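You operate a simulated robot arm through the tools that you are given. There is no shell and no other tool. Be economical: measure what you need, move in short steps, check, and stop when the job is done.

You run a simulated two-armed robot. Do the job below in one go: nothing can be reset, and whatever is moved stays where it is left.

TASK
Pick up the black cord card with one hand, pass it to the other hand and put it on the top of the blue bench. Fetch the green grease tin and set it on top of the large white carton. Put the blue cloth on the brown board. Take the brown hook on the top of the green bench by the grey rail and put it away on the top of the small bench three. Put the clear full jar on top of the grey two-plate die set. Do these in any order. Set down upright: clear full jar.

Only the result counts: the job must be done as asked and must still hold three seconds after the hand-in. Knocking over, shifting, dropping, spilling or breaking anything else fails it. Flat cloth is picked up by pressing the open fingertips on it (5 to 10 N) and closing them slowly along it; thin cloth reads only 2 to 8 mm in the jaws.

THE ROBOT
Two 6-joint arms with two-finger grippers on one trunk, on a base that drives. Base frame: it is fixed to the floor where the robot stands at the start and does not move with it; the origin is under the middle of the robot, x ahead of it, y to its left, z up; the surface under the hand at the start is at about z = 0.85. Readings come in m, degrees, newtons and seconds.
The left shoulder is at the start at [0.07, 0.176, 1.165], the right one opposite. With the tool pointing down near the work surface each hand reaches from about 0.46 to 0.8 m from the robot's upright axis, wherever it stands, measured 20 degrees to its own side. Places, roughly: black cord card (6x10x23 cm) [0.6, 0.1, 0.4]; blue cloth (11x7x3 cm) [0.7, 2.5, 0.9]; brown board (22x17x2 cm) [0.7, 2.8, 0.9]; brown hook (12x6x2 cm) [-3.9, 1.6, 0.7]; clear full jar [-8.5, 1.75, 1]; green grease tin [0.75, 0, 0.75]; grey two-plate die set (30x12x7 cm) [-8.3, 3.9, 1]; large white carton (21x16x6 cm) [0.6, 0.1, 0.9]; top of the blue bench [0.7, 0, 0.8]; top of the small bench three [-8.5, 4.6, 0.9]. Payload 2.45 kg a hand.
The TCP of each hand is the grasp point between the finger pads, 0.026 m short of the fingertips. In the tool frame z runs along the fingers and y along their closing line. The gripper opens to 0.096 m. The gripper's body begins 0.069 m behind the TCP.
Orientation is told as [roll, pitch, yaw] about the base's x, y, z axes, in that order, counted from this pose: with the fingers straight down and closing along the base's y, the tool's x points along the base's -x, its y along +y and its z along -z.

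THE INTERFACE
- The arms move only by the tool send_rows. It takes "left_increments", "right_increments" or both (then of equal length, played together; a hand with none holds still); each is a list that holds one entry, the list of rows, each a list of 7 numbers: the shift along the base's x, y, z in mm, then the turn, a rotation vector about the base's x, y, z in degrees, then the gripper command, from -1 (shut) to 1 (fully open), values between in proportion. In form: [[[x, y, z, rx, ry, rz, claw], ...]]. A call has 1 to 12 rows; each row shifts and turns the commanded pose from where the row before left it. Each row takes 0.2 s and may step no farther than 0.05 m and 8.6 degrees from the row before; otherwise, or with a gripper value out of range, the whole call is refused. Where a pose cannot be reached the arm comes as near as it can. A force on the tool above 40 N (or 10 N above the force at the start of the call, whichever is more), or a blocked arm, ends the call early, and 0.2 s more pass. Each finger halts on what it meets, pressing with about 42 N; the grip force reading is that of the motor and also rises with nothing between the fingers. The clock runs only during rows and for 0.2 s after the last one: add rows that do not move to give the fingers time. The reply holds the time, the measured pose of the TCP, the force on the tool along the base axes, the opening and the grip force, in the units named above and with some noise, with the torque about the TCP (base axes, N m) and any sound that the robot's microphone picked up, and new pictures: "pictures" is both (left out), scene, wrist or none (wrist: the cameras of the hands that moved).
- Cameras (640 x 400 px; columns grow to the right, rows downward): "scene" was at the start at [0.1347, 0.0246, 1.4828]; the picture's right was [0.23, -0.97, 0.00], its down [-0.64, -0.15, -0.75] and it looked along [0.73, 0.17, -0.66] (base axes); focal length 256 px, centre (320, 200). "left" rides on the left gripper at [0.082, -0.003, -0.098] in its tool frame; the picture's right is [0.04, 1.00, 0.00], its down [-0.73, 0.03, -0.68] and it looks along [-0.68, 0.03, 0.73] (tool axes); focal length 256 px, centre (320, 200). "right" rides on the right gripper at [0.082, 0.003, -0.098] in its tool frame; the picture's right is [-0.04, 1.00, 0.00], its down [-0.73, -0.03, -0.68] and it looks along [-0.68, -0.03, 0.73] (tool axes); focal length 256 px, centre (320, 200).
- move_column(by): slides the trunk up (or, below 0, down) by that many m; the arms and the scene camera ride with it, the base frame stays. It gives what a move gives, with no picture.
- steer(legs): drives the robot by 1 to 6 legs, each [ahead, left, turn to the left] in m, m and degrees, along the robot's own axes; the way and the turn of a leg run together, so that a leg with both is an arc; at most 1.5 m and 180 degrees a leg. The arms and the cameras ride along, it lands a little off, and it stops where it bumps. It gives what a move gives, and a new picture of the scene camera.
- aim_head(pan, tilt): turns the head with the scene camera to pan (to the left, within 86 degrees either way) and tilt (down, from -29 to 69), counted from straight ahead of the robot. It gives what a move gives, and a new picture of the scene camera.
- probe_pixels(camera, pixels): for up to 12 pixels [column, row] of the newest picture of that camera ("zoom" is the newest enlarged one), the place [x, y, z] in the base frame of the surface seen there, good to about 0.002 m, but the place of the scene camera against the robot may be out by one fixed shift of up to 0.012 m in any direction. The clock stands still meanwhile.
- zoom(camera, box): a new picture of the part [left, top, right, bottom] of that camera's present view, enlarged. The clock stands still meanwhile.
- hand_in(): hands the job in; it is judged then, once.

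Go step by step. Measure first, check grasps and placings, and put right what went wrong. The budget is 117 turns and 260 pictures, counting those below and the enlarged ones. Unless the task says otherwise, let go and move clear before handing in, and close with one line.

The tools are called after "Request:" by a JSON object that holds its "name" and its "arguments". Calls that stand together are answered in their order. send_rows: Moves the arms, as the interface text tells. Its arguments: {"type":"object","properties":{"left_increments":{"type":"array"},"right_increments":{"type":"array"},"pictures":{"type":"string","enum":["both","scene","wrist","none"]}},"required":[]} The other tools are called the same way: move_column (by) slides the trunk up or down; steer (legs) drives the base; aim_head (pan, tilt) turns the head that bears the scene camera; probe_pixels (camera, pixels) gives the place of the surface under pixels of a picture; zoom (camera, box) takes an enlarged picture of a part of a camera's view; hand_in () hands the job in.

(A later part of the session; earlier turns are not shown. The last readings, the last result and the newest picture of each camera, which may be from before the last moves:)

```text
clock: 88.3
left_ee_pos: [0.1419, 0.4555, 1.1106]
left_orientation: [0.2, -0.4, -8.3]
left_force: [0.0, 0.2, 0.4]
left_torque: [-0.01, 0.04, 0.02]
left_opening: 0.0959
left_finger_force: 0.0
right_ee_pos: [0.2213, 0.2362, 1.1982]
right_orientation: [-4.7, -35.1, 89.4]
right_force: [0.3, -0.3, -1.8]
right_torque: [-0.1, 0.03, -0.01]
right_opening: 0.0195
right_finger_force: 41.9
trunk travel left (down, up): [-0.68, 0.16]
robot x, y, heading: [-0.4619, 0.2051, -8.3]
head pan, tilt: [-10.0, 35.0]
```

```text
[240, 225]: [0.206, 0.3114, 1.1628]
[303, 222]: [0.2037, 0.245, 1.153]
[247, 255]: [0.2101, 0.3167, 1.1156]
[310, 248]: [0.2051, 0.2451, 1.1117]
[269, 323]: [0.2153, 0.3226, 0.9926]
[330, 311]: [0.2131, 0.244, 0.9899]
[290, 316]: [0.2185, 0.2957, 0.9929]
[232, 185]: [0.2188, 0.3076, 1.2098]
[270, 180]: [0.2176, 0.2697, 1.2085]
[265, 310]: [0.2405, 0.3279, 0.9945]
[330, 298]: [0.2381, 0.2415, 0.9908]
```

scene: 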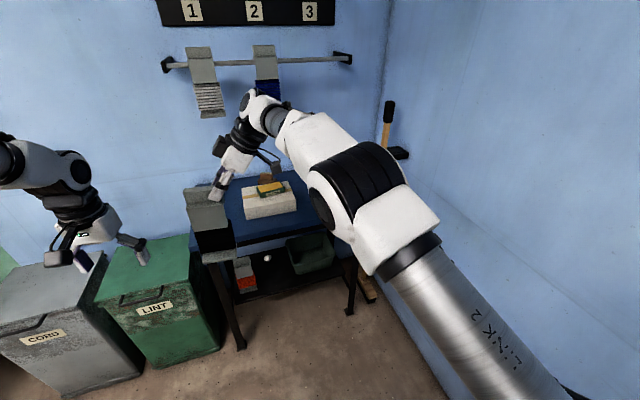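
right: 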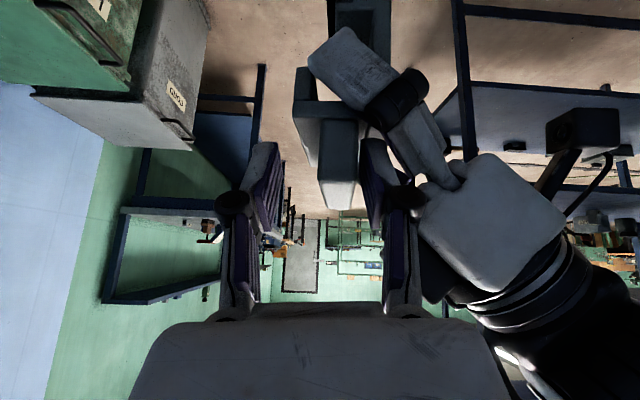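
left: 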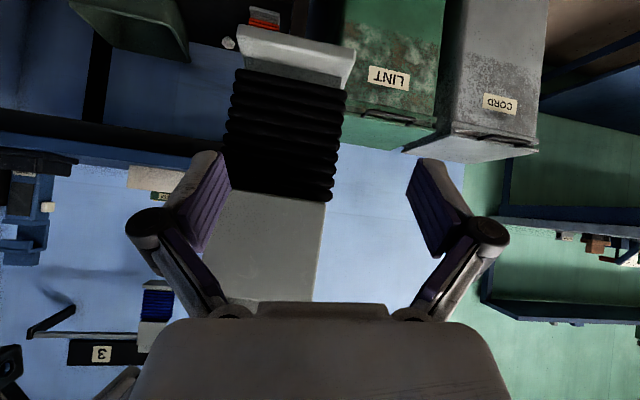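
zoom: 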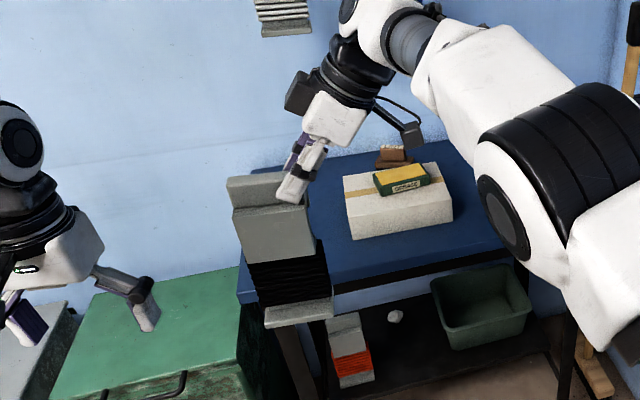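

Card tilted about 2.3° in roll; correct it and drive to the bench spot left of the carton (card centre ≈ (0.655,0.272)).

Request:
{"name": "send_rows", "arguments": {"right_increments": [[[0, 0, 0, -2.3, 0, 0, -1], [0, 0, 0, 0, 0, 0, -1]]], "pictures": "none"}}

Request:
{"name": "steer", "arguments": {"legs": [[0.42, 0.058, 0]]}}

Request:
{"name": "zoom", "arguments": {"camera": "scene", "box": [100, 100, 360, 300]}}

```text
clock: 88.9
left_ee_pos: [0.1436, 0.4583, 1.1094]
left_orientation: [0.2, -0.3, -8.3]
left_force: [-0.4, -0.6, 0.3]
left_torque: [0.0, 0.01, -0.01]
left_opening: 0.0959
left_finger_force: 0.0
right_ee_pos: [0.2231, 0.2355, 1.1977]
right_orientation: [-4.6, -32.8, 89.3]
right_force: [-0.1, 0.4, -2.5]
right_torque: [-0.07, 0.0, -0.02]
right_opening: 0.0195
right_finger_force: 42.1
trunk travel left (down, up): [-0.68, 0.16]
robot x, y, heading: [-0.4653, 0.2095, -8.6]
head pan, tilt: [-10.0, 35.0]
```

```text
clock: 91.6
left_ee_pos: [0.5756, 0.4423, 1.11]
left_orientation: [0.2, -0.2, -8.9]
left_force: [0.0, -0.7, -0.6]
left_torque: [-0.02, 0.0, 0.01]
left_opening: 0.0958
left_finger_force: 0.2
right_ee_pos: [0.653, 0.2195, 1.1985]
right_orientation: [-4.7, -33.0, 88.7]
right_force: [0.4, 0.2, -2.7]
right_torque: [-0.08, 0.06, -0.03]
right_opening: 0.0193
right_finger_force: 42.1
trunk travel left (down, up): [-0.68, 0.16]
robot x, y, heading: [-0.0324, 0.2017, -9.2]
head pan, tilt: [-10.0, 35.0]
```

scene: 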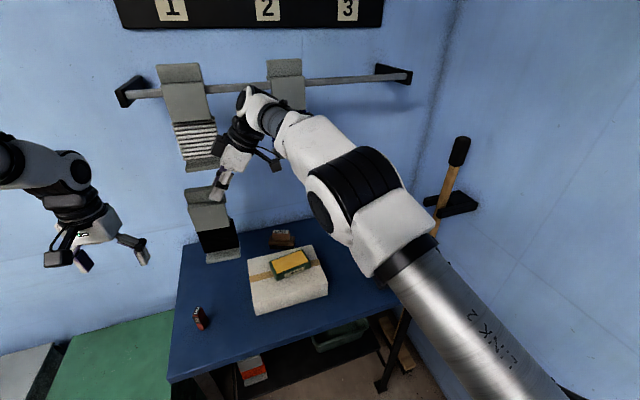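

```text
2.00 times, centred on (230, 200) of scene
```

zoom: 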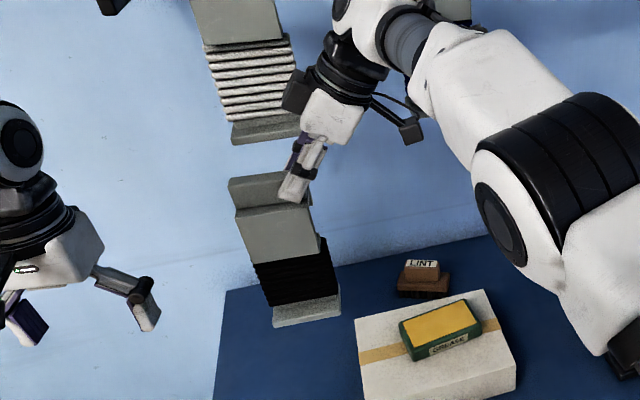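

Measure foot and neighbours.

Request:
{"name": "probe_pixels", "arguments": {"camera": "zoom", "pixels": [[275, 325], [339, 316], [272, 312], [338, 297], [357, 330], [364, 385], [240, 225], [306, 222], [228, 295], [258, 265], [232, 185], [270, 182]]}}

```text
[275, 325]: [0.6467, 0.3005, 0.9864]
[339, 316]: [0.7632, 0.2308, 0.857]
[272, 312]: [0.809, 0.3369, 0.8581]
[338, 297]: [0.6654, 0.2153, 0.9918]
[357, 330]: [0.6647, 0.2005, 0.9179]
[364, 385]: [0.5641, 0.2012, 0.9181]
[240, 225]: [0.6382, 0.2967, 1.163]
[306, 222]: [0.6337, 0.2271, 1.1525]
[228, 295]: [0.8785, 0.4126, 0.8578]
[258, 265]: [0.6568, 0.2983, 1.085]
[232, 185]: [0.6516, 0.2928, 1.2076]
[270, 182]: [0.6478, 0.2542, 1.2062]
```

Shift 12 mm to +y for more clearance from the carton, then lower the column 0.11 m.

Request:
{"name": "steer", "arguments": {"legs": [[0, 0.012, 0]]}}

Request:
{"name": "move_column", "arguments": {"by": -0.11}}

Request:
{"name": "zoom", "arguments": {"camera": "scene", "box": [100, 80, 360, 280]}}

```text
clock: 92.3
left_ee_pos: [0.578, 0.4515, 1.1103]
left_orientation: [0.4, -0.2, -9.0]
left_force: [0.3, -0.5, -0.8]
left_torque: [0.05, -0.02, -0.02]
left_opening: 0.0958
left_finger_force: 0.0
right_ee_pos: [0.6552, 0.2287, 1.1987]
right_orientation: [-4.6, -33.0, 88.7]
right_force: [-0.3, -0.2, -1.5]
right_torque: [-0.03, 0.03, -0.01]
right_opening: 0.0196
right_finger_force: 42.1
trunk travel left (down, up): [-0.68, 0.16]
robot x, y, heading: [-0.0301, 0.2091, -9.0]
head pan, tilt: [-10.0, 35.0]
```

scene: 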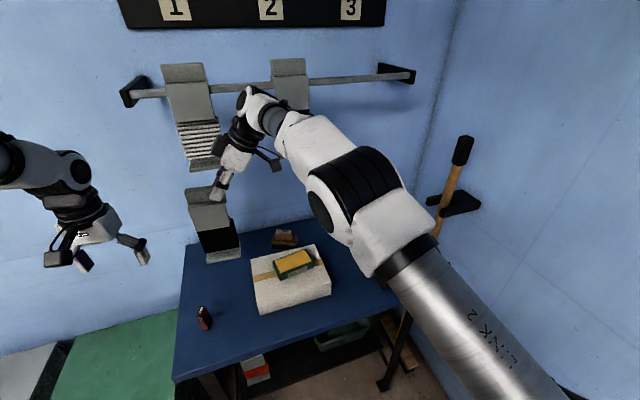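

```text
clock: 93.7
left_ee_pos: [0.5773, 0.4527, 1.0009]
left_orientation: [0.2, -0.3, -9.0]
left_force: [1.0, -0.2, 0.1]
left_torque: [0.01, 0.01, 0.01]
left_opening: 0.096
left_finger_force: 0.0
right_ee_pos: [0.6549, 0.231, 1.0877]
right_orientation: [-4.7, -32.9, 88.6]
right_force: [-0.7, 0.1, -1.3]
right_torque: [-0.09, -0.01, 0.02]
right_opening: 0.0198
right_finger_force: 42.1
trunk travel left (down, up): [-0.57, 0.27]
robot x, y, heading: [-0.0274, 0.2102, -9.3]
head pan, tilt: [-10.0, 35.0]
```

```text
2.00 times, centred on (230, 180) of scene
```

zoom: 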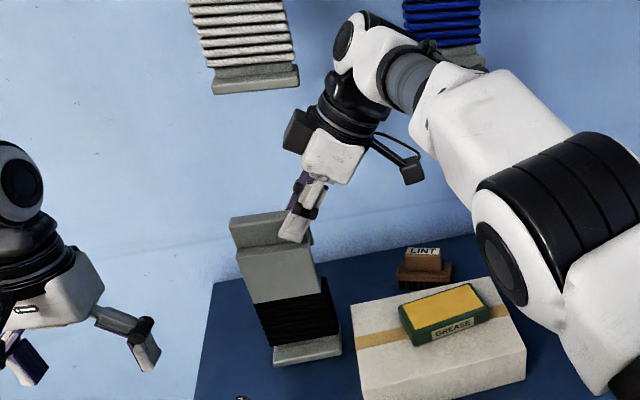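

Lower in small arm steps until contact is felt.

Request:
{"name": "send_rows", "arguments": {"right_increments": [[[0, 0, -4, 0, 0, 0, -1], [0, 0, -2, 0, 0, 0, -1], [0, 0, -2, 0, 0, 0, -1], [0, 0, 0, 0, 0, 0, -1]]], "pictures": "none"}}

Request:
{"name": "zoom", "arguments": {"camera": "scene", "box": [190, 170, 320, 270]}}

```text
clock: 94.7
left_ee_pos: [0.5779, 0.4528, 1.0002]
left_orientation: [0.2, -0.3, -9.0]
left_force: [0.3, 0.4, -0.6]
left_torque: [-0.01, 0.01, -0.02]
left_opening: 0.0961
left_finger_force: 0.0
right_ee_pos: [0.6561, 0.2286, 1.0806]
right_orientation: [-4.6, -33.0, 88.5]
right_force: [-0.3, -0.2, -1.2]
right_torque: [-0.09, -0.01, 0.01]
right_opening: 0.0195
right_finger_force: 42.5
trunk travel left (down, up): [-0.57, 0.27]
robot x, y, heading: [-0.0328, 0.2116, -9.2]
head pan, tilt: [-10.0, 35.0]
```

```text
4.00 times, centred on (255, 220) of scene
```

zoom: 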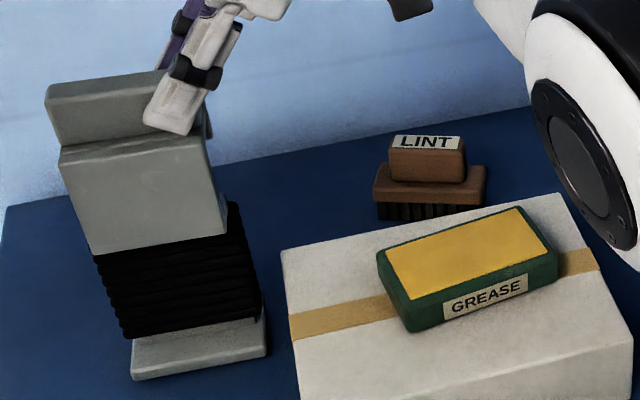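

No contact yet; continue in 2 mm steps.

Request:
{"name": "send_rows", "arguments": {"right_increments": [[[0, 0, -2, 0, 0, 0, -1], [0, 0, -2, 0, 0, 0, -1], [0, 0, -2, 0, 0, 0, -1], [0, 0, 0, 0, 0, 0, -1]]], "pictures": "none"}}

Request:
{"name": "probe_pixels", "arguments": {"camera": "zoom", "pixels": [[138, 376], [264, 354], [120, 385], [100, 85], [50, 95], [75, 160], [210, 150], [95, 250], [220, 230]]}}

```text
clock: 95.7
left_ee_pos: [0.5754, 0.453, 1.0023]
left_orientation: [0.2, -0.4, -9.0]
left_force: [0.8, -0.8, 0.4]
left_torque: [-0.02, -0.01, 0.01]
left_opening: 0.0959
left_finger_force: 0.1
right_ee_pos: [0.6557, 0.2276, 1.0785]
right_orientation: [-4.8, -33.2, 88.7]
right_force: [2.6, -0.2, 17.0]
right_torque: [-0.33, -0.25, 0.0]
right_opening: 0.0195
right_finger_force: 42.4
trunk travel left (down, up): [-0.57, 0.27]
robot x, y, heading: [-0.0298, 0.2159, -9.2]
head pan, tilt: [-10.0, 35.0]
```

```text
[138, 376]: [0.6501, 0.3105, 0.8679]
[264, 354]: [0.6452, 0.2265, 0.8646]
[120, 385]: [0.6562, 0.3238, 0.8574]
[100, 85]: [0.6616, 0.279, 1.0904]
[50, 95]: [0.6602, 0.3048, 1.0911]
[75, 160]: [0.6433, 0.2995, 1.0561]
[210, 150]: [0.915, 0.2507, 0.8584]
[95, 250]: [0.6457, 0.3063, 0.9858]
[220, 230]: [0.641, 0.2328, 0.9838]
```

Contact at 17 N with ~2° residual tilt. Open slowly and withdraw along the finger axis.

Request:
{"name": "send_rows", "arguments": {"right_increments": [[[0, 0, 1, -1, 0, 0, -1], [0, 0, 0, -1, 0, 0, -1], [0, 0, 0, 0, 0, 0, -0.5], [0, 0, 0, 0, 0, 0, -0.3], [0, 0, 0, 0, 0, 0, -0.1], [0, 0, 0, 0, 0, 0, -0.1], [0, -9, 13, 0, 0, 0, -0.1], [0, -17, 25, 0, 0, 0, -0.1], [0, -20, 30, 0, 0, 0, -0.1], [0, -20, 40, 0, 0, 0, 0.5]]]}}

Request:
{"name": "zoom", "arguments": {"camera": "scene", "box": [190, 170, 320, 270]}}

```text
clock: 97.9
left_ee_pos: [0.577, 0.4539, 1.0002]
left_orientation: [0.3, -0.4, -9.0]
left_force: [0.2, 0.2, -0.7]
left_torque: [0.03, -0.05, 0.02]
left_opening: 0.0961
left_finger_force: 0.1
right_ee_pos: [0.6442, 0.1509, 1.181]
right_orientation: [-4.7, -30.9, 88.7]
right_force: [-0.2, -0.5, 0.3]
right_torque: [-0.02, -0.04, 0.02]
right_opening: 0.0718
right_finger_force: 0.0
right hand out of reach, approached as far as the arm can: row 2, 10
trunk travel left (down, up): [-0.57, 0.27]
robot x, y, heading: [-0.0286, 0.2142, -9.1]
head pan, tilt: [-10.0, 35.0]
```

scene: 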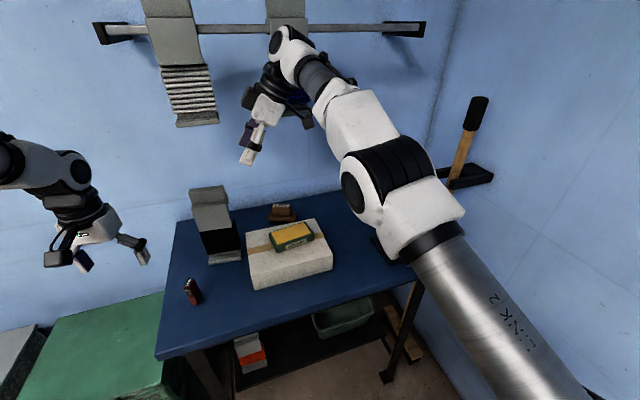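
right: 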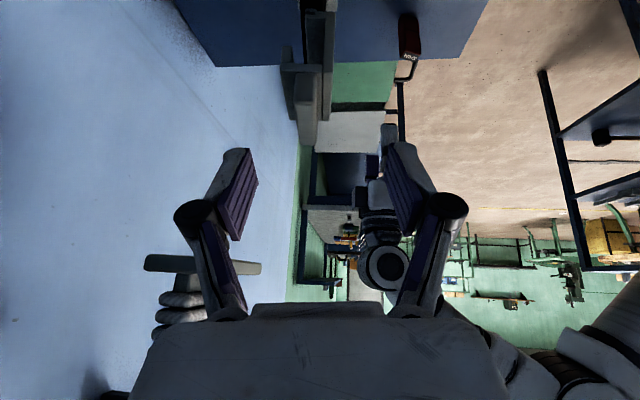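

```text
4.00 times, centred on (255, 220) of scene
```

zoom: 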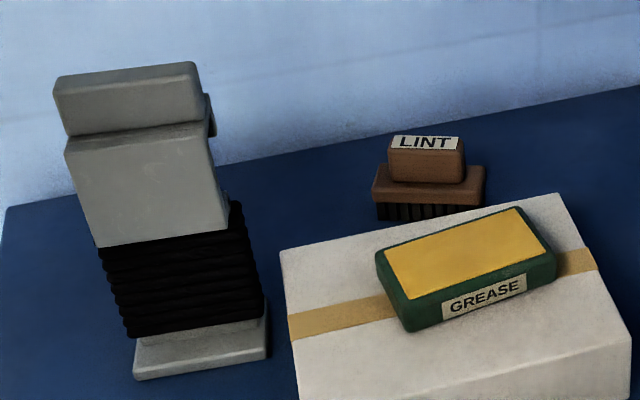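

Card stands on the bench. Next the cloth: back off, restore the right hand to pointing down, and drive left toward y≈2.5.

Request:
{"name": "steer", "arguments": {"legs": [[-0.6, 0, 0], [0, 0, 9]]}}

Request:
{"name": "send_rows", "arguments": {"right_increments": [[[-10, -20, 0, -8, 0, 0, 1], [-10, -20, 0, -8, 0, 0, 1], [-10, -20, 0, -8, 0, 0, 1], [-10, -20, 0, -7, 0, 0, 1], [-10, -20, 0, 0, 0, -8.5, 1], [-10, -20, 0, 0, 0, -8.5, 1], [-10, -20, 0, 0, 0, -8.5, 1], [0, -20, 0, 0, 0, -8.5, 1], [0, -20, 0, 0, 0, -8.5, 1], [0, -20, 0, 0, 0, -8.5, 1], [0, 0, 0, 0, 0, -8.5, 1], [0, 0, 0, 0, 0, -8.5, 1]]], "pictures": "none"}}

Request:
{"name": "aim_head", "arguments": {"pan": 40, "tilt": 30}}

```text
clock: 101.9
left_ee_pos: [-0.0431, 0.6326, 0.9998]
left_orientation: [0.3, -0.3, -1.2]
left_force: [0.5, -0.7, 0.7]
left_torque: [-0.04, -0.04, 0.0]
left_opening: 0.096
left_finger_force: 0.1
right_ee_pos: [0.0666, 0.3444, 1.1794]
right_orientation: [-4.7, -30.9, 96.5]
right_force: [0.2, -0.1, 0.3]
right_torque: [-0.01, -0.03, -0.02]
right_opening: 0.0719
right_finger_force: 0.0
trunk travel left (down, up): [-0.57, 0.27]
robot x, y, heading: [-0.6127, 0.3146, -1.6]
head pan, tilt: [-10.0, 35.0]
```

scene: 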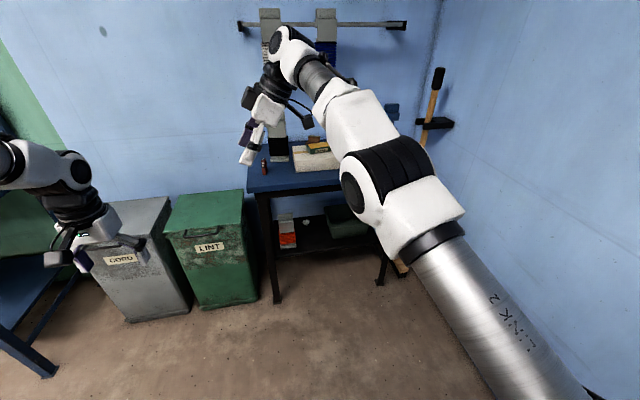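

```text
clock: 104.5
left_ee_pos: [-0.0433, 0.6329, 1.0]
left_orientation: [0.2, -0.4, -1.0]
left_force: [-0.1, 0.5, -0.1]
left_torque: [0.0, -0.01, -0.01]
left_opening: 0.096
left_finger_force: 0.0
right_ee_pos: [-0.0047, 0.1443, 1.1797]
right_orientation: [-1.4, -0.1, 27.4]
right_force: [0.5, 0.0, -0.7]
right_torque: [0.02, -0.01, 0.0]
right_opening: 0.0961
right_finger_force: 0.1
trunk travel left (down, up): [-0.57, 0.27]
robot x, y, heading: [-0.6134, 0.3117, -1.3]
head pan, tilt: [-10.0, 35.0]
```

```text
clock: 105.7
left_ee_pos: [-0.0432, 0.6333, 1.0014]
left_orientation: [0.1, -0.3, -1.1]
left_force: [0.3, -1.0, -0.5]
left_torque: [0.02, -0.04, 0.01]
left_opening: 0.096
left_finger_force: 0.0
right_ee_pos: [-0.0018, 0.1458, 1.1809]
right_orientation: [-1.4, 0.0, 27.6]
right_force: [0.0, -0.5, -0.3]
right_torque: [-0.02, -0.01, 0.02]
right_opening: 0.0959
right_finger_force: 0.0
trunk travel left (down, up): [-0.57, 0.27]
robot x, y, heading: [-0.6125, 0.316, -1.2]
head pan, tilt: [40.0, 30.0]
```

scene: 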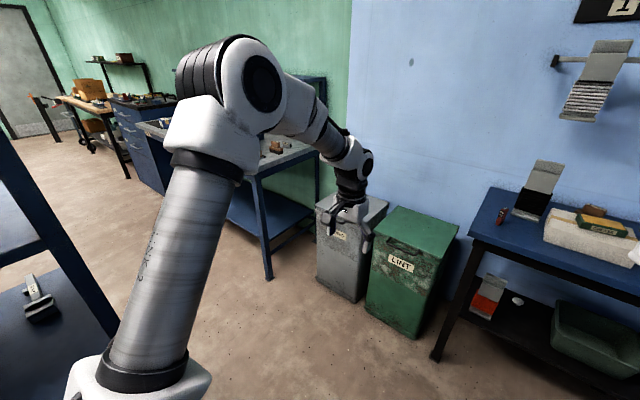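

Probe obstacles before driving left.

Request:
{"name": "probe_pixels", "arguments": {"camera": "scene", "pixels": [[40, 150], [120, 320], [20, 240], [60, 360], [270, 270], [290, 160], [340, 290], [130, 170], [155, 125], [5, 300], [300, 330]]}}

```text
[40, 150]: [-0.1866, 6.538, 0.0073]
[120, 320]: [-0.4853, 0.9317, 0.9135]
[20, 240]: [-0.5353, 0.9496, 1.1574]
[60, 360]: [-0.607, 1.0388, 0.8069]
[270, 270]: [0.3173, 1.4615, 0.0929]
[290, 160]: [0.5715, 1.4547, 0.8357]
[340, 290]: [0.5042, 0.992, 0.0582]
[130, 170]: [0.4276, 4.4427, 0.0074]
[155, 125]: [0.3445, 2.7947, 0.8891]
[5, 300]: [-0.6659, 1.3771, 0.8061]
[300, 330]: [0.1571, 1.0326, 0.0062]
```

There is a bench at the left-rear (x≈−0.5, y>0.93). Look further left to judge the corridor.

Request:
{"name": "aim_head", "arguments": {"pan": 80, "tilt": 35}}

Request:
{"name": "probe_pixels", "arguments": {"camera": "scene", "pixels": [[400, 100], [320, 100], [500, 60], [300, 200], [450, 200], [200, 200], [320, 300], [400, 250], [550, 150]]}}

```text
clock: 106.8
left_ee_pos: [-0.0435, 0.6325, 1.0003]
left_orientation: [0.2, -0.4, -1.1]
left_force: [-0.2, -0.1, -0.3]
left_torque: [0.01, -0.02, 0.03]
left_opening: 0.096
left_finger_force: 0.0
right_ee_pos: [-0.0021, 0.1441, 1.1809]
right_orientation: [-1.5, 0.0, 27.6]
right_force: [0.1, -0.5, 0.7]
right_torque: [0.03, -0.03, -0.01]
right_opening: 0.0959
right_finger_force: 0.2
trunk travel left (down, up): [-0.57, 0.27]
robot x, y, heading: [-0.6103, 0.3123, -1.2]
head pan, tilt: [80.0, 35.0]
```

scene: 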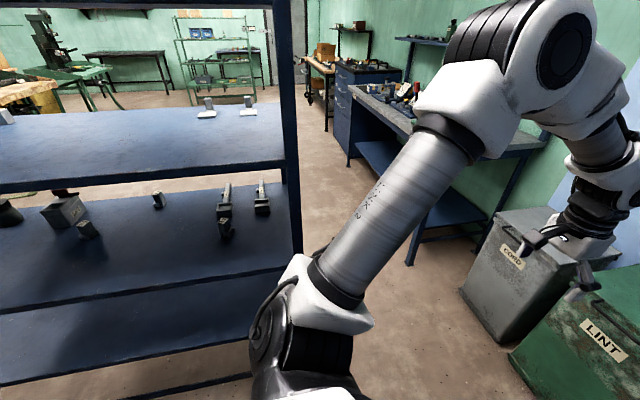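

```text
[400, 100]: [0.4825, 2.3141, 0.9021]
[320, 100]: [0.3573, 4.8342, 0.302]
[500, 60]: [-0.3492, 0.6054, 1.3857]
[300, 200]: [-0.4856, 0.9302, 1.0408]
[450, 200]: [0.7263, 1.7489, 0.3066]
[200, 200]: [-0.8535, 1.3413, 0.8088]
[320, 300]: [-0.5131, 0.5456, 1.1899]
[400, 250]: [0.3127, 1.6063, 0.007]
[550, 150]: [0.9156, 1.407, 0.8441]
```

Corridor between the rack (x<−0.49) and the benches (x>0.31) is passable at x≈−0.1. Raise the arms and drive.

Request:
{"name": "move_column", "arguments": {"by": 0.2}}

Request:
{"name": "steer", "arguments": {"legs": [[0.52, 0.011, 1.2], [0, 1.05, 0], [0, 1.05, 0]]}}

Request:
{"name": "aim_head", "arguments": {"pan": 10, "tilt": 45}}

```text
clock: 108.9
left_ee_pos: [-0.0422, 0.6342, 1.1997]
left_orientation: [0.2, -0.3, -1.1]
left_force: [0.0, 0.2, 0.4]
left_torque: [0.05, 0.0, -0.01]
left_opening: 0.0959
left_finger_force: 0.1
right_ee_pos: [-0.003, 0.1446, 1.379]
right_orientation: [-1.5, 0.0, 27.6]
right_force: [-0.3, -0.4, 0.3]
right_torque: [0.01, 0.02, -0.03]
right_opening: 0.0959
right_finger_force: 0.0
trunk travel left (down, up): [-0.77, 0.07]
robot x, y, heading: [-0.6166, 0.3133, -1.3]
head pan, tilt: [80.0, 35.0]
```

```text
clock: 121.8
left_ee_pos: [0.4657, 2.7005, 1.1997]
left_orientation: [0.3, -0.3, 0.5]
left_force: [-0.1, -0.3, -0.5]
left_torque: [-0.02, 0.02, -0.01]
left_opening: 0.0963
left_finger_force: 0.0
right_ee_pos: [0.5188, 2.2128, 1.3814]
right_orientation: [-1.3, 0.0, 29.1]
right_force: [-0.8, 0.2, 0.5]
right_torque: [0.03, -0.01, -0.01]
right_opening: 0.096
right_finger_force: 0.0
trunk travel left (down, up): [-0.77, 0.07]
robot x, y, heading: [-0.0974, 2.3623, 0.2]
head pan, tilt: [80.0, 35.0]
```

scene: 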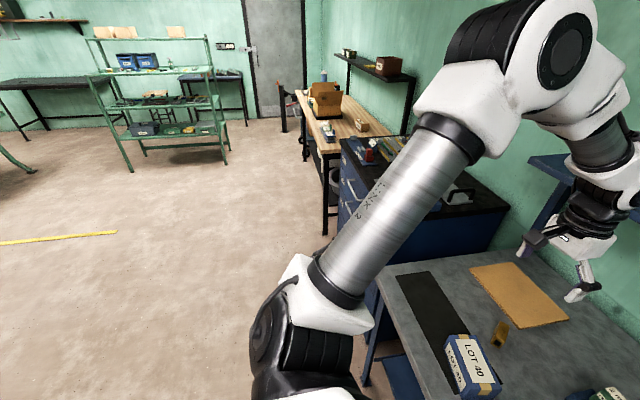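

```text
clock: 123.2
left_ee_pos: [0.467, 2.7005, 1.2006]
left_orientation: [0.2, -0.4, 0.4]
left_force: [-0.1, 0.1, -0.1]
left_torque: [-0.03, 0.0, -0.02]
left_opening: 0.0958
left_finger_force: 0.0
right_ee_pos: [0.5195, 2.2133, 1.3796]
right_orientation: [-1.4, 0.0, 29.1]
right_force: [0.5, -0.3, -0.3]
right_torque: [-0.01, 0.0, -0.03]
right_opening: 0.096
right_finger_force: 0.1
trunk travel left (down, up): [-0.77, 0.07]
robot x, y, heading: [-0.0981, 2.3635, 0.1]
head pan, tilt: [10.0, 45.0]
```

scene: 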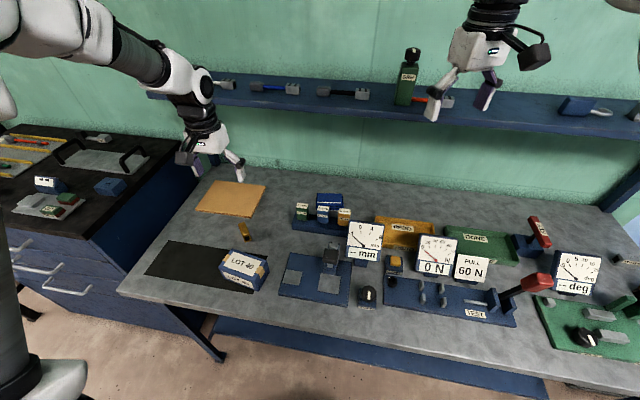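

The brown board is at (230,197). Zoom to find the blue cloth.

Request:
{"name": "zoom", "arguments": {"camera": "scene", "box": [120, 170, 400, 320]}}

Request:
{"name": "probe_pixels", "arguments": {"camera": "scene", "pixels": [[230, 197], [243, 268], [330, 198], [212, 180], [265, 186], [198, 209], [250, 215], [230, 280], [268, 265], [315, 275], [200, 260], [244, 232]]}}

```text
2.29 times, centred on (260, 245) of scene
```

zoom: 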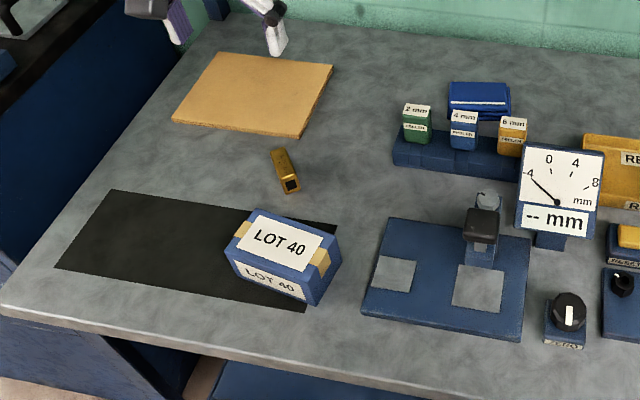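

```text
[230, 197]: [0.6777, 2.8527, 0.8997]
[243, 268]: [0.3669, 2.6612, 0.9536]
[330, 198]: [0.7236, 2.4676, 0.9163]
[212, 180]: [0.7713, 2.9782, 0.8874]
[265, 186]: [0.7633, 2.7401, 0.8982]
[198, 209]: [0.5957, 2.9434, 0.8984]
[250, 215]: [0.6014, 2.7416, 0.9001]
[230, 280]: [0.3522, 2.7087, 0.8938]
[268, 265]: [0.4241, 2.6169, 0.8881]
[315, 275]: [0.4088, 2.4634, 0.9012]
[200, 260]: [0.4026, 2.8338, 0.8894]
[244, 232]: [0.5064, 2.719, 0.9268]
```

The cloth is the folded blue bundle at zoom (480,100), behind the block rack. Measure it.

Request:
{"name": "zoom", "arguments": {"camera": "scene", "box": [280, 180, 370, 240]}}

Request:
{"name": "probe_pixels", "arguments": {"camera": "scene", "pixels": [[317, 195], [342, 195], [330, 195], [318, 205], [343, 208], [330, 203], [302, 207], [323, 210], [344, 213], [294, 215], [370, 225], [360, 200]]}}

```text
6.67 times, centred on (325, 210) of scene
```

zoom: 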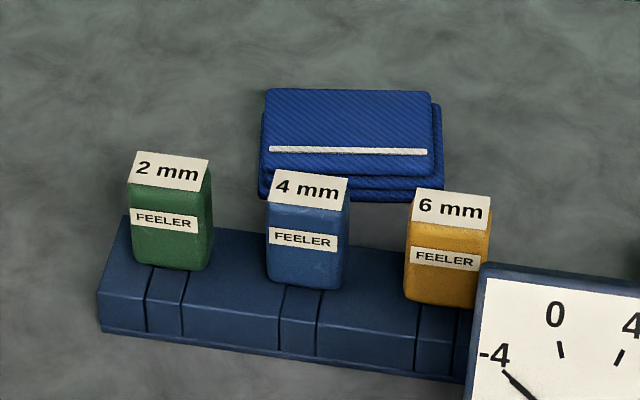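

```text
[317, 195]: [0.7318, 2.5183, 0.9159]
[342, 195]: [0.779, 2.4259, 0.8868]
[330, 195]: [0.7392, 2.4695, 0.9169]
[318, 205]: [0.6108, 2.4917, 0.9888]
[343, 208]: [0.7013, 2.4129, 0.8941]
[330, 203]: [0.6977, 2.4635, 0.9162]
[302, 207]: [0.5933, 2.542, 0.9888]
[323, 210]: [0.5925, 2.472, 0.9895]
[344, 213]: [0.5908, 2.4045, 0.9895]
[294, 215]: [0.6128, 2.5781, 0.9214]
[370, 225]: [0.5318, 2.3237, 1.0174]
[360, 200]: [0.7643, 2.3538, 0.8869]
```

Cloth: y 2.413–2.52, x≈0.69–0.76, top 0.917 (scene). Check shelf and table front for clearance.

Request:
{"name": "probe_pixels", "arguments": {"camera": "scene", "pixels": [[320, 100], [300, 112], [330, 125], [406, 60], [360, 325], [300, 345], [420, 345], [520, 290], [560, 265]]}}

Request:
{"name": "steer", "arguments": {"legs": [[0.0, -0.1, 0], [0.1, 0, 0]]}}

```text
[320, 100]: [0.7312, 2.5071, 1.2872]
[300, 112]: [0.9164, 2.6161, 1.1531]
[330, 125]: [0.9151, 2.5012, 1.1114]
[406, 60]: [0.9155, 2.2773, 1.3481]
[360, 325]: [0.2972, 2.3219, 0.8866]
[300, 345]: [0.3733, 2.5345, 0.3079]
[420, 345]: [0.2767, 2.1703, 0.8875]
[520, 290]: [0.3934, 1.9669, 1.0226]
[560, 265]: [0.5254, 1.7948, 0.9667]
```

```text
clock: 125.1
left_ee_pos: [0.5619, 2.5953, 1.2033]
left_orientation: [0.3, -0.5, 0.3]
left_force: [-0.1, -0.1, -0.3]
left_torque: [0.02, -0.02, -0.04]
left_opening: 0.096
left_finger_force: 0.0
right_ee_pos: [0.6131, 2.1075, 1.3821]
right_orientation: [-1.4, -0.2, 28.9]
right_force: [-0.2, -0.6, -1.0]
right_torque: [0.05, 0.0, 0.03]
right_opening: 0.0958
right_finger_force: 0.1
trunk travel left (down, up): [-0.77, 0.07]
robot x, y, heading: [0.0033, 2.262, 0.2]
head pan, tilt: [10.0, 45.0]
```

scene: 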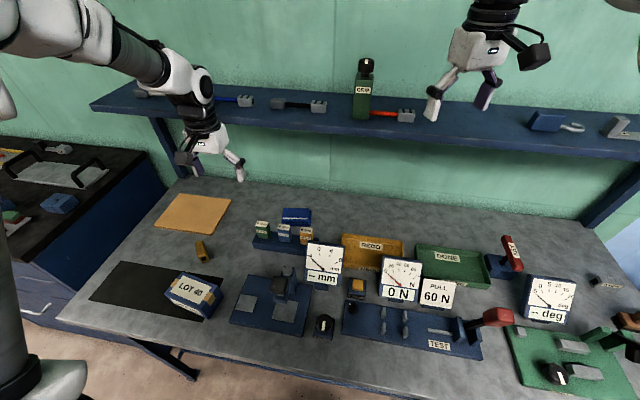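

The shelf edge (x≈0.73, z≈1.28) overhangs, so I need the left wrist's height. Probe the left wrist in the picture.

Request:
{"name": "probe_pixels", "arguments": {"camera": "scene", "pixels": [[206, 140], [200, 120], [200, 85], [206, 84], [178, 75], [150, 55], [186, 157], [390, 97], [300, 95], [240, 95], [214, 142], [290, 110]]}}

Request:
{"name": "zoom", "arguments": {"camera": "scene", "box": [100, 30, 320, 200]}}

```text
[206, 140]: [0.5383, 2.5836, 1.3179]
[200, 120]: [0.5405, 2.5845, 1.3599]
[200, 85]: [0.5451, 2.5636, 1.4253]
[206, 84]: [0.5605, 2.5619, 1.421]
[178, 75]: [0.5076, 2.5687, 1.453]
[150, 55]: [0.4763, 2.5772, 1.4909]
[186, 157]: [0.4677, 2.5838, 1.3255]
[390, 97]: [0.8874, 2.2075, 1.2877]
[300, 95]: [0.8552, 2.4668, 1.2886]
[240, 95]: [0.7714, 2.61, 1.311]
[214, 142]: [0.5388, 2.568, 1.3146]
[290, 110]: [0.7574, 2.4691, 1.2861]
```

```text
2.35 times, centred on (210, 115) of scene
```

zoom: 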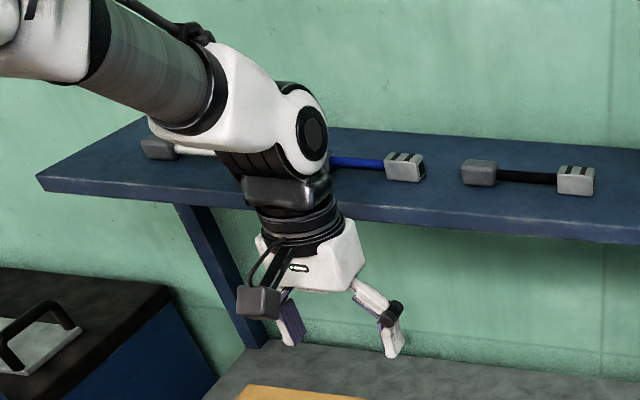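

Wrist top is ≈0.28 m above the TCP, so with TCP ≤0.945 it clears under the shelf. Turn the left hand to yaw −90° beside the cloth at (0.60,2.64).

Request:
{"name": "send_rows", "arguments": {"left_increments": [[[0, 5, 0, 0, 0, -8.2, 1], [0, 5, 0, 0, 0, -8.2, 1], [0, 5, 0, 0, 0, -8.2, 1], [5, 5, -10, 0, 0, -8.2, 1], [5, 5, -20, 0, 0, -8.2, 1], [5, 5, -20, 0, 0, -8.2, 1], [5, 5, -20, 0, 0, -8.2, 1], [5, 5, -20, 0, 0, -8.2, 1], [5, 5, -20, 0, 0, -8.2, 1], [5, 5, -20, 0, 0, -8.2, 1], [5, 0, -20, 0, 0, -8.2, 1], [0, 0, 0, 0, 0, 0, 1]]]}}

```text
clock: 127.7
left_ee_pos: [0.6064, 2.6468, 1.0498]
left_orientation: [0.4, -0.3, -90.0]
left_force: [-0.3, 0.1, -0.3]
left_torque: [-0.01, -0.02, -0.01]
left_opening: 0.0956
left_finger_force: 0.0
right_ee_pos: [0.6176, 2.1084, 1.3802]
right_orientation: [-1.4, -0.1, 29.1]
right_force: [-0.2, 0.9, 0.0]
right_torque: [0.01, 0.01, -0.02]
right_opening: 0.096
right_finger_force: 0.0
trunk travel left (down, up): [-0.77, 0.07]
robot x, y, heading: [0.0046, 2.2577, 0.1]
head pan, tilt: [10.0, 45.0]
```

scene: 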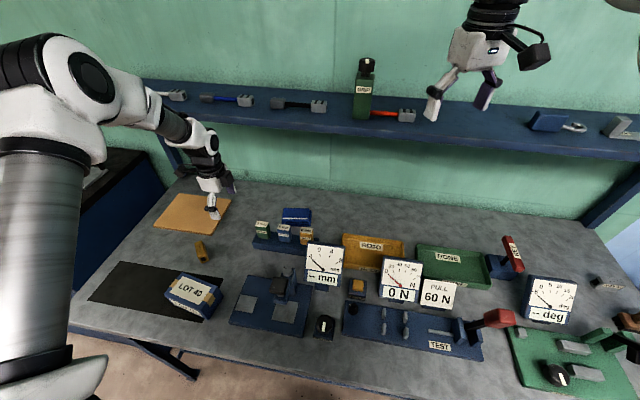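
left: 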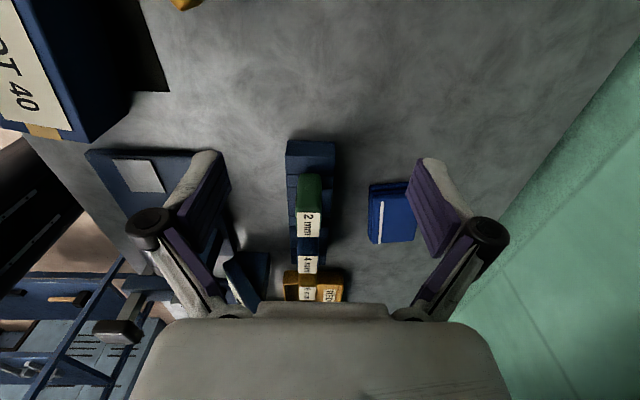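

Left wrist camera sees the cloth at (392,212); measure it and feelers precisely.

Request:
{"name": "probe_pixels", "arguments": {"camera": "left", "pixels": [[372, 190], [405, 188], [412, 215], [375, 238], [413, 238], [395, 210], [385, 238], [335, 200], [320, 190], [340, 275], [350, 200], [330, 150]]}}

```text
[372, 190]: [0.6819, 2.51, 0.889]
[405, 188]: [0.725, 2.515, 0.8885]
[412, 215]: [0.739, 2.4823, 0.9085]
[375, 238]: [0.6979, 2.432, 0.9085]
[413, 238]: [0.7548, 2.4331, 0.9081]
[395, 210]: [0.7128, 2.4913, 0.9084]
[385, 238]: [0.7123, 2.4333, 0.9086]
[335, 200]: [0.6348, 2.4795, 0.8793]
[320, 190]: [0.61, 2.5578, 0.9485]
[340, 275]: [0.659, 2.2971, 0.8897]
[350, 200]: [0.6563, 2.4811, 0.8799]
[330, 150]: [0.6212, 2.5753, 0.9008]
```

Go down to z 0.945, forward under the shelf, then across above the cloth.

Request:
{"name": "send_rows", "arguments": {"left_increments": [[[0, 0, -35, 0, 0, 0, 1], [0, 0, -35, 0, 0, 0, 1], [0, 0, -33, 0, 0, 0, 1], [30, 0, 0, 0, 0, 0, 1], [30, 0, 0, 0, 0, 0, 1], [30, 0, 0, 0, 0, 0, 1], [26, 0, 0, 0, 0, 0, 1], [0, -45, 0, 0, 0, 0, 1], [0, -45, 0, 0, 0, 0, 1], [0, -45, 0, 0, 0, 0, 1], [0, -45, 0, 0, 0, 0, 1], [0, 0, 0, 0, 0, 0, 1]]]}}

```text
clock: 130.3
left_ee_pos: [0.7244, 2.4641, 0.9442]
left_orientation: [0.2, -0.4, -89.8]
left_force: [-0.1, -0.3, -0.5]
left_torque: [-0.01, 0.01, -0.03]
left_opening: 0.0959
left_finger_force: 0.1
right_ee_pos: [0.6161, 2.1088, 1.381]
right_orientation: [-1.5, 0.1, 28.9]
right_force: [0.3, 0.3, -0.2]
right_torque: [0.0, 0.02, -0.02]
right_opening: 0.096
right_finger_force: 0.0
trunk travel left (down, up): [-0.77, 0.07]
robot x, y, heading: [0.0053, 2.2594, 0.4]
head pan, tilt: [10.0, 45.0]
```

scene: 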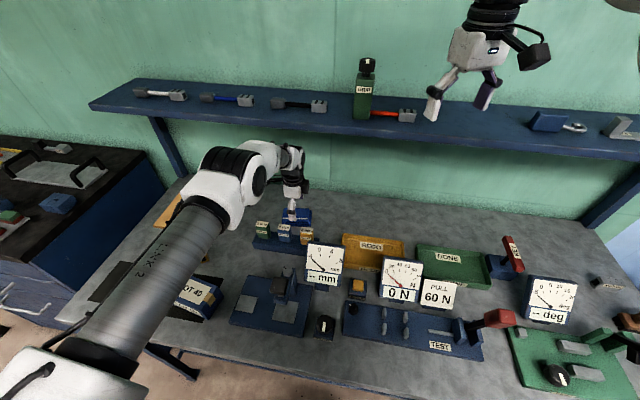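
left: 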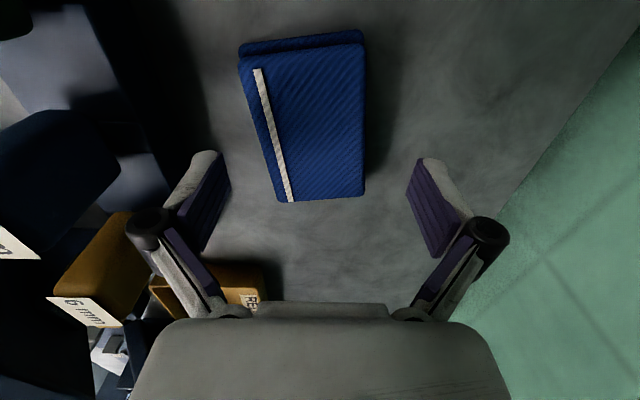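

Verify TCP location relative to the cloth.

Request:
{"name": "probe_pixels", "arguments": {"camera": "left", "pixels": [[245, 60], [360, 35], [285, 200], [362, 193], [320, 120], [362, 110], [262, 120], [275, 195]]}}

```text
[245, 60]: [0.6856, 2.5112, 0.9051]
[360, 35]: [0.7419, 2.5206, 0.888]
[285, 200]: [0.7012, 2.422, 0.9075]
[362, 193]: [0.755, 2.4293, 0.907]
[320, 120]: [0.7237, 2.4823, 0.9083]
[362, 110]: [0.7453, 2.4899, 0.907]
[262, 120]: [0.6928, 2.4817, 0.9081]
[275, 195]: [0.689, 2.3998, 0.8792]
```

TCP is on the cloth centre. Descend and close gradually.

Request:
{"name": "send_rows", "arguments": {"left_increments": [[[0, 3, -12, 0, 0, 0, 1], [0, 0, -12, 0, 0, 0, 1], [0, 0, -9, 0, 0, 0, 1], [0, 0, 0, 0, 0, 0, 0.7], [0, 0, 0, 0, 0, 0, 0.5], [0, 0, 0, 0, 0, 0, 0.3], [0, 0, 0, 0, 0, 0, 0.1], [0, 0, 0, 0, 0, 0, -0.2], [0, 0, 0, 0, 0, 0, -0.6], [0, 0, 0, 0, 0, 0, -1], [0, 0, 0, 0, 0, 0, -1]]], "pictures": "wrist"}}

```text
clock: 132.7
left_ee_pos: [0.7215, 2.4682, 0.9149]
left_orientation: [0.3, -0.3, -90.0]
left_force: [0.6, -0.5, 4.1]
left_torque: [0.02, 0.12, 0.14]
left_opening: 0.0698
left_finger_force: 42.2
right_ee_pos: [0.6158, 2.1082, 1.3814]
right_orientation: [-1.3, -0.1, 28.9]
right_force: [-0.5, 0.2, -0.7]
right_torque: [-0.01, -0.01, -0.03]
right_opening: 0.0959
right_finger_force: 0.2
trunk travel left (down, up): [-0.77, 0.07]
robot x, y, heading: [0.0033, 2.2575, -0.2]
head pan, tilt: [10.0, 45.0]
```

left: 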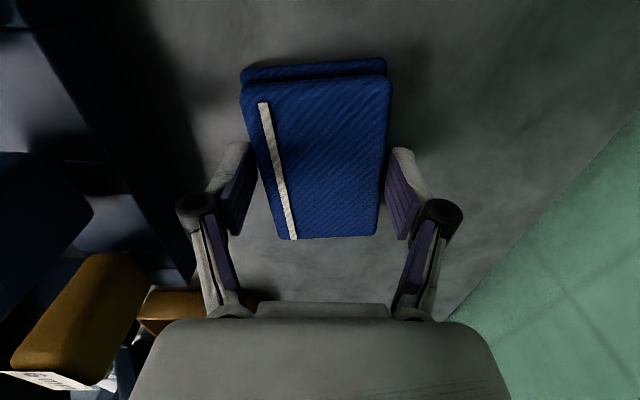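

Solid grip at 70 mm. Lift 30 mm and go back out to the left, x→0.66.

Request:
{"name": "send_rows", "arguments": {"left_increments": [[[0, 0, 15, 0, 0, 0, -1], [0, 0, 15, 0, 0, 0, -1], [0, 40, 0, 0, 0, 0, -1], [0, 40, 0, 0, 0, 0, -1], [-10, 40, 0, 0, 0, 0, -1], [-25, 40, 0, 0, 0, 0, -1], [-25, 20, 5, 0, 0, 0, -1], [0, 0, 10, 0, 0, 0, -1]]], "pictures": "none"}}

Request:
{"name": "steer", "arguments": {"legs": [[0, 0.2, 0]]}}

Request:
{"name": "zoom", "arguments": {"camera": "left", "box": [0, 0, 640, 400]}}

```text
clock: 134.5
left_ee_pos: [0.6615, 2.6497, 0.9592]
left_orientation: [0.2, -0.4, -89.9]
left_force: [-0.2, 0.4, 0.0]
left_torque: [0.02, 0.01, -0.02]
left_opening: 0.0696
left_finger_force: 42.1
right_ee_pos: [0.6163, 2.1081, 1.38]
right_orientation: [-1.3, -0.1, 29.0]
right_force: [-0.2, -0.4, 0.5]
right_torque: [0.01, -0.01, -0.01]
right_opening: 0.096
right_finger_force: 0.1
trunk travel left (down, up): [-0.77, 0.07]
robot x, y, heading: [-0.0005, 2.2589, 0.2]
head pan, tilt: [10.0, 45.0]
```

```text
clock: 136.0
left_ee_pos: [0.6624, 2.8432, 0.9601]
left_orientation: [0.2, -0.2, -90.0]
left_force: [0.1, 1.0, -0.1]
left_torque: [0.03, 0.02, -0.02]
left_opening: 0.0691
left_finger_force: 42.1
right_ee_pos: [0.6165, 2.3026, 1.3799]
right_orientation: [-1.2, 0.0, 28.9]
right_force: [0.2, -0.4, 0.5]
right_torque: [0.06, 0.0, -0.01]
right_opening: 0.0959
right_finger_force: 0.0
trunk travel left (down, up): [-0.77, 0.07]
robot x, y, heading: [0.0027, 2.4559, 0.0]
head pan, tilt: [10.0, 45.0]
```

scene: 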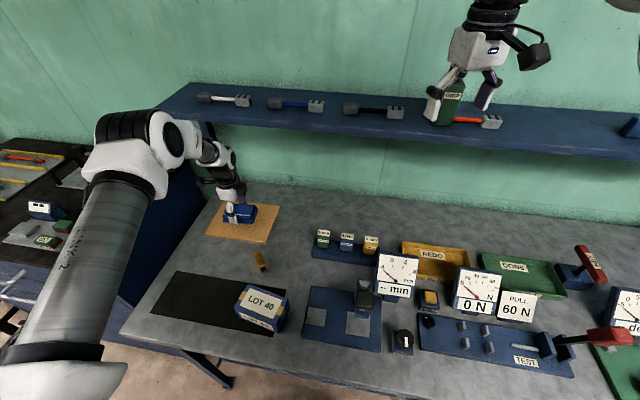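

```text
1.00 times, centred on (320, 200) of left (not enlarged: the box is as wide or as high as the picture)
```

zoom: 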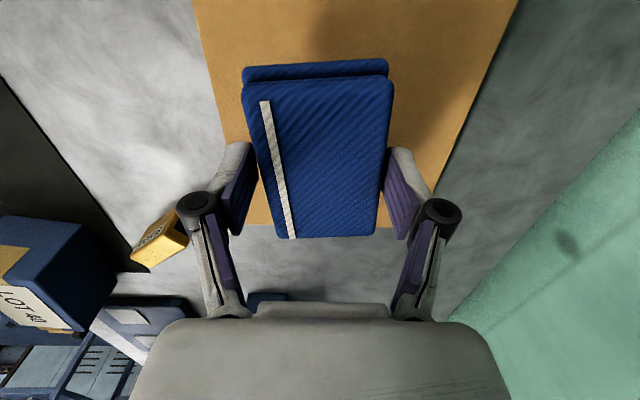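

Cloth is over the board's middle. Lower and release.

Request:
{"name": "send_rows", "arguments": {"left_increments": [[[0, 0, -15, 0, 0, 0, -1], [0, 0, -12, 0, 0, 0, -1], [0, 0, -3, 0, 0, 0, -1], [0, 0, -2, 0, 0, 0, -1], [0, 0, 0, 0, 0, 0, -0.3], [0, 0, 0, 0, 0, 0, 0.4], [0, 0, 0, 0, 0, 0, 0.9], [0, 0, 0, 0, 0, 0, 1], [0, 0, 15, 0, 0, 0, 1], [0, 0, 25, 0, 0, 0, 1]]]}}

```text
clock: 138.2
left_ee_pos: [0.6606, 2.8452, 0.9671]
left_orientation: [0.2, -0.3, -90.0]
left_force: [-0.3, 0.1, -0.8]
left_torque: [0.01, -0.02, 0.04]
left_opening: 0.0959
left_finger_force: 0.0
right_ee_pos: [0.6149, 2.3041, 1.38]
right_orientation: [-1.4, -0.1, 28.9]
right_force: [-0.1, 0.1, 0.5]
right_torque: [0.01, 0.0, 0.0]
right_opening: 0.0958
right_finger_force: 0.0
trunk travel left (down, up): [-0.77, 0.07]
robot x, y, heading: [0.0039, 2.4575, 0.2]
head pan, tilt: [10.0, 45.0]
```

scene: 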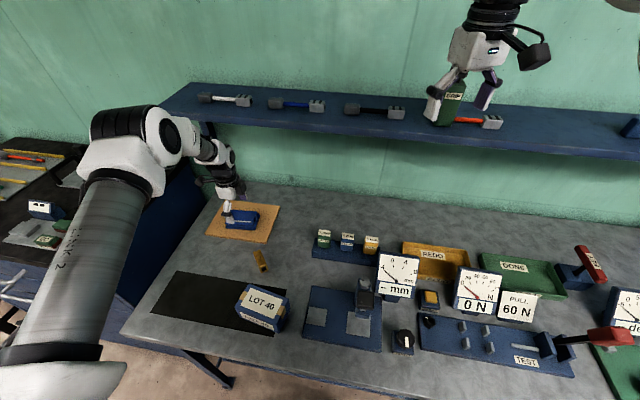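
left: 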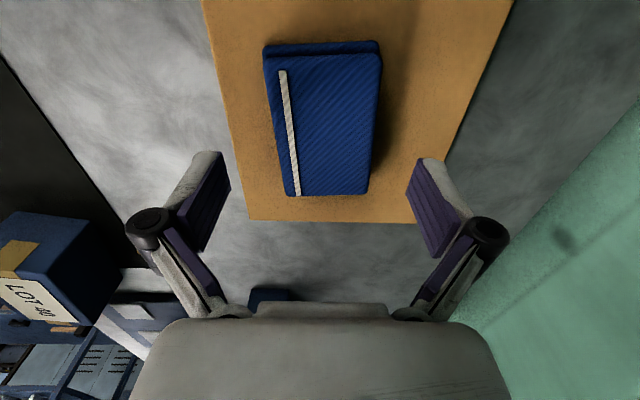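

Cloth placed. Retract the left arm, back up a bit, and look around for the route to the hook (−3.9,1.6).

Request:
{"name": "send_rows", "arguments": {"left_increments": [[[-40, 0, 0, 0, 0, 0, 1], [-40, 0, 10, 0, 0, 0, 1], [0, 0, 40, 0, 0, 8.2, 1], [0, 0, 40, 0, 0, 8.2, 1], [0, 0, 40, 0, 0, 8.2, 1], [0, 0, 40, 0, 0, 8.2, 1], [0, 0, 40, 0, 0, 8.2, 1], [0, 0, 0, 0, 0, 8.2, 1], [0, 0, 0, 0, 0, 8.2, 1], [0, 0, 0, 0, 0, 8.2, 1], [0, 0, 0, 0, 0, 8.2, 1], [0, 0, 0, 0, 0, 8.2, 1]]], "pictures": "none"}}

Request:
{"name": "steer", "arguments": {"legs": [[-0.2, 0, 0]]}}

Request:
{"name": "aim_head", "arguments": {"pan": 86, "tilt": 25}}

```text
clock: 140.8
left_ee_pos: [0.5832, 2.8457, 1.1779]
left_orientation: [0.2, -0.4, -7.8]
left_force: [0.1, -1.3, 0.0]
left_torque: [0.02, -0.03, -0.01]
left_opening: 0.096
left_finger_force: 0.1
right_ee_pos: [0.6177, 2.3039, 1.3808]
right_orientation: [-1.3, 0.0, 28.9]
right_force: [-0.3, 0.5, -0.2]
right_torque: [0.0, 0.0, -0.01]
right_opening: 0.0959
right_finger_force: 0.1
trunk travel left (down, up): [-0.77, 0.07]
robot x, y, heading: [0.0083, 2.4578, 0.3]
head pan, tilt: [10.0, 45.0]
```

```text
clock: 142.4
left_ee_pos: [0.3884, 2.8445, 1.1744]
left_orientation: [0.3, -0.2, -7.9]
left_force: [0.6, 0.5, 0.4]
left_torque: [0.03, 0.02, 0.01]
left_opening: 0.0955
left_finger_force: 0.0
right_ee_pos: [0.4218, 2.3038, 1.3793]
right_orientation: [-1.3, 0.1, 28.8]
right_force: [1.1, -0.8, -0.2]
right_torque: [0.01, 0.02, -0.02]
right_opening: 0.0962
right_finger_force: 0.1
trunk travel left (down, up): [-0.77, 0.07]
robot x, y, heading: [-0.1935, 2.4549, 0.0]
head pan, tilt: [10.0, 45.0]
```

scene: 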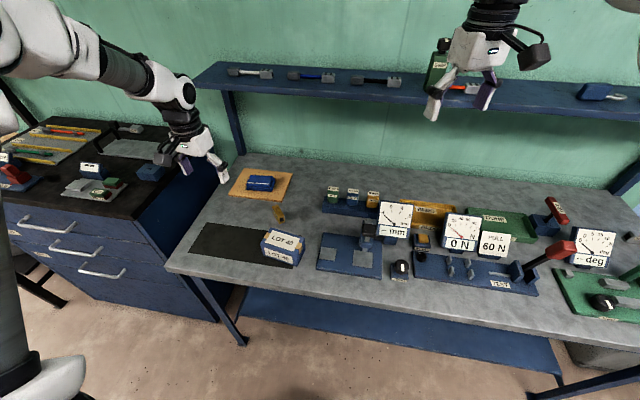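

```text
clock: 143.9
left_ee_pos: [0.3848, 2.8429, 1.177]
left_orientation: [0.2, -0.4, -8.0]
left_force: [-0.2, -0.8, 0.0]
left_torque: [-0.02, 0.0, 0.01]
left_opening: 0.0959
left_finger_force: 0.1
right_ee_pos: [0.4173, 2.3033, 1.3799]
right_orientation: [-1.3, -0.1, 28.8]
right_force: [-0.4, 0.3, 0.5]
right_torque: [0.0, -0.01, -0.03]
right_opening: 0.0959
right_finger_force: 0.0
trunk travel left (down, up): [-0.77, 0.07]
robot x, y, heading: [-0.1955, 2.4567, 0.1]
head pan, tilt: [85.9, 25.0]
```

scene: 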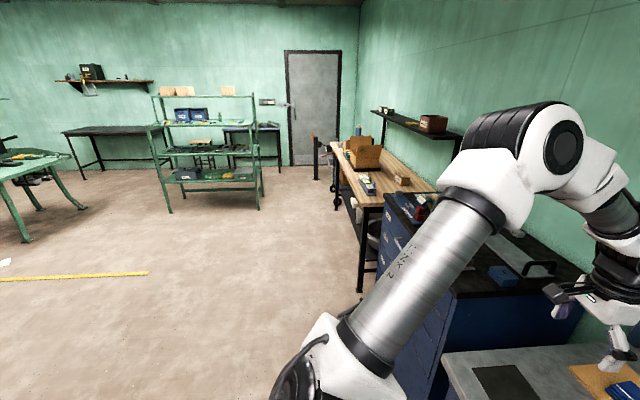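

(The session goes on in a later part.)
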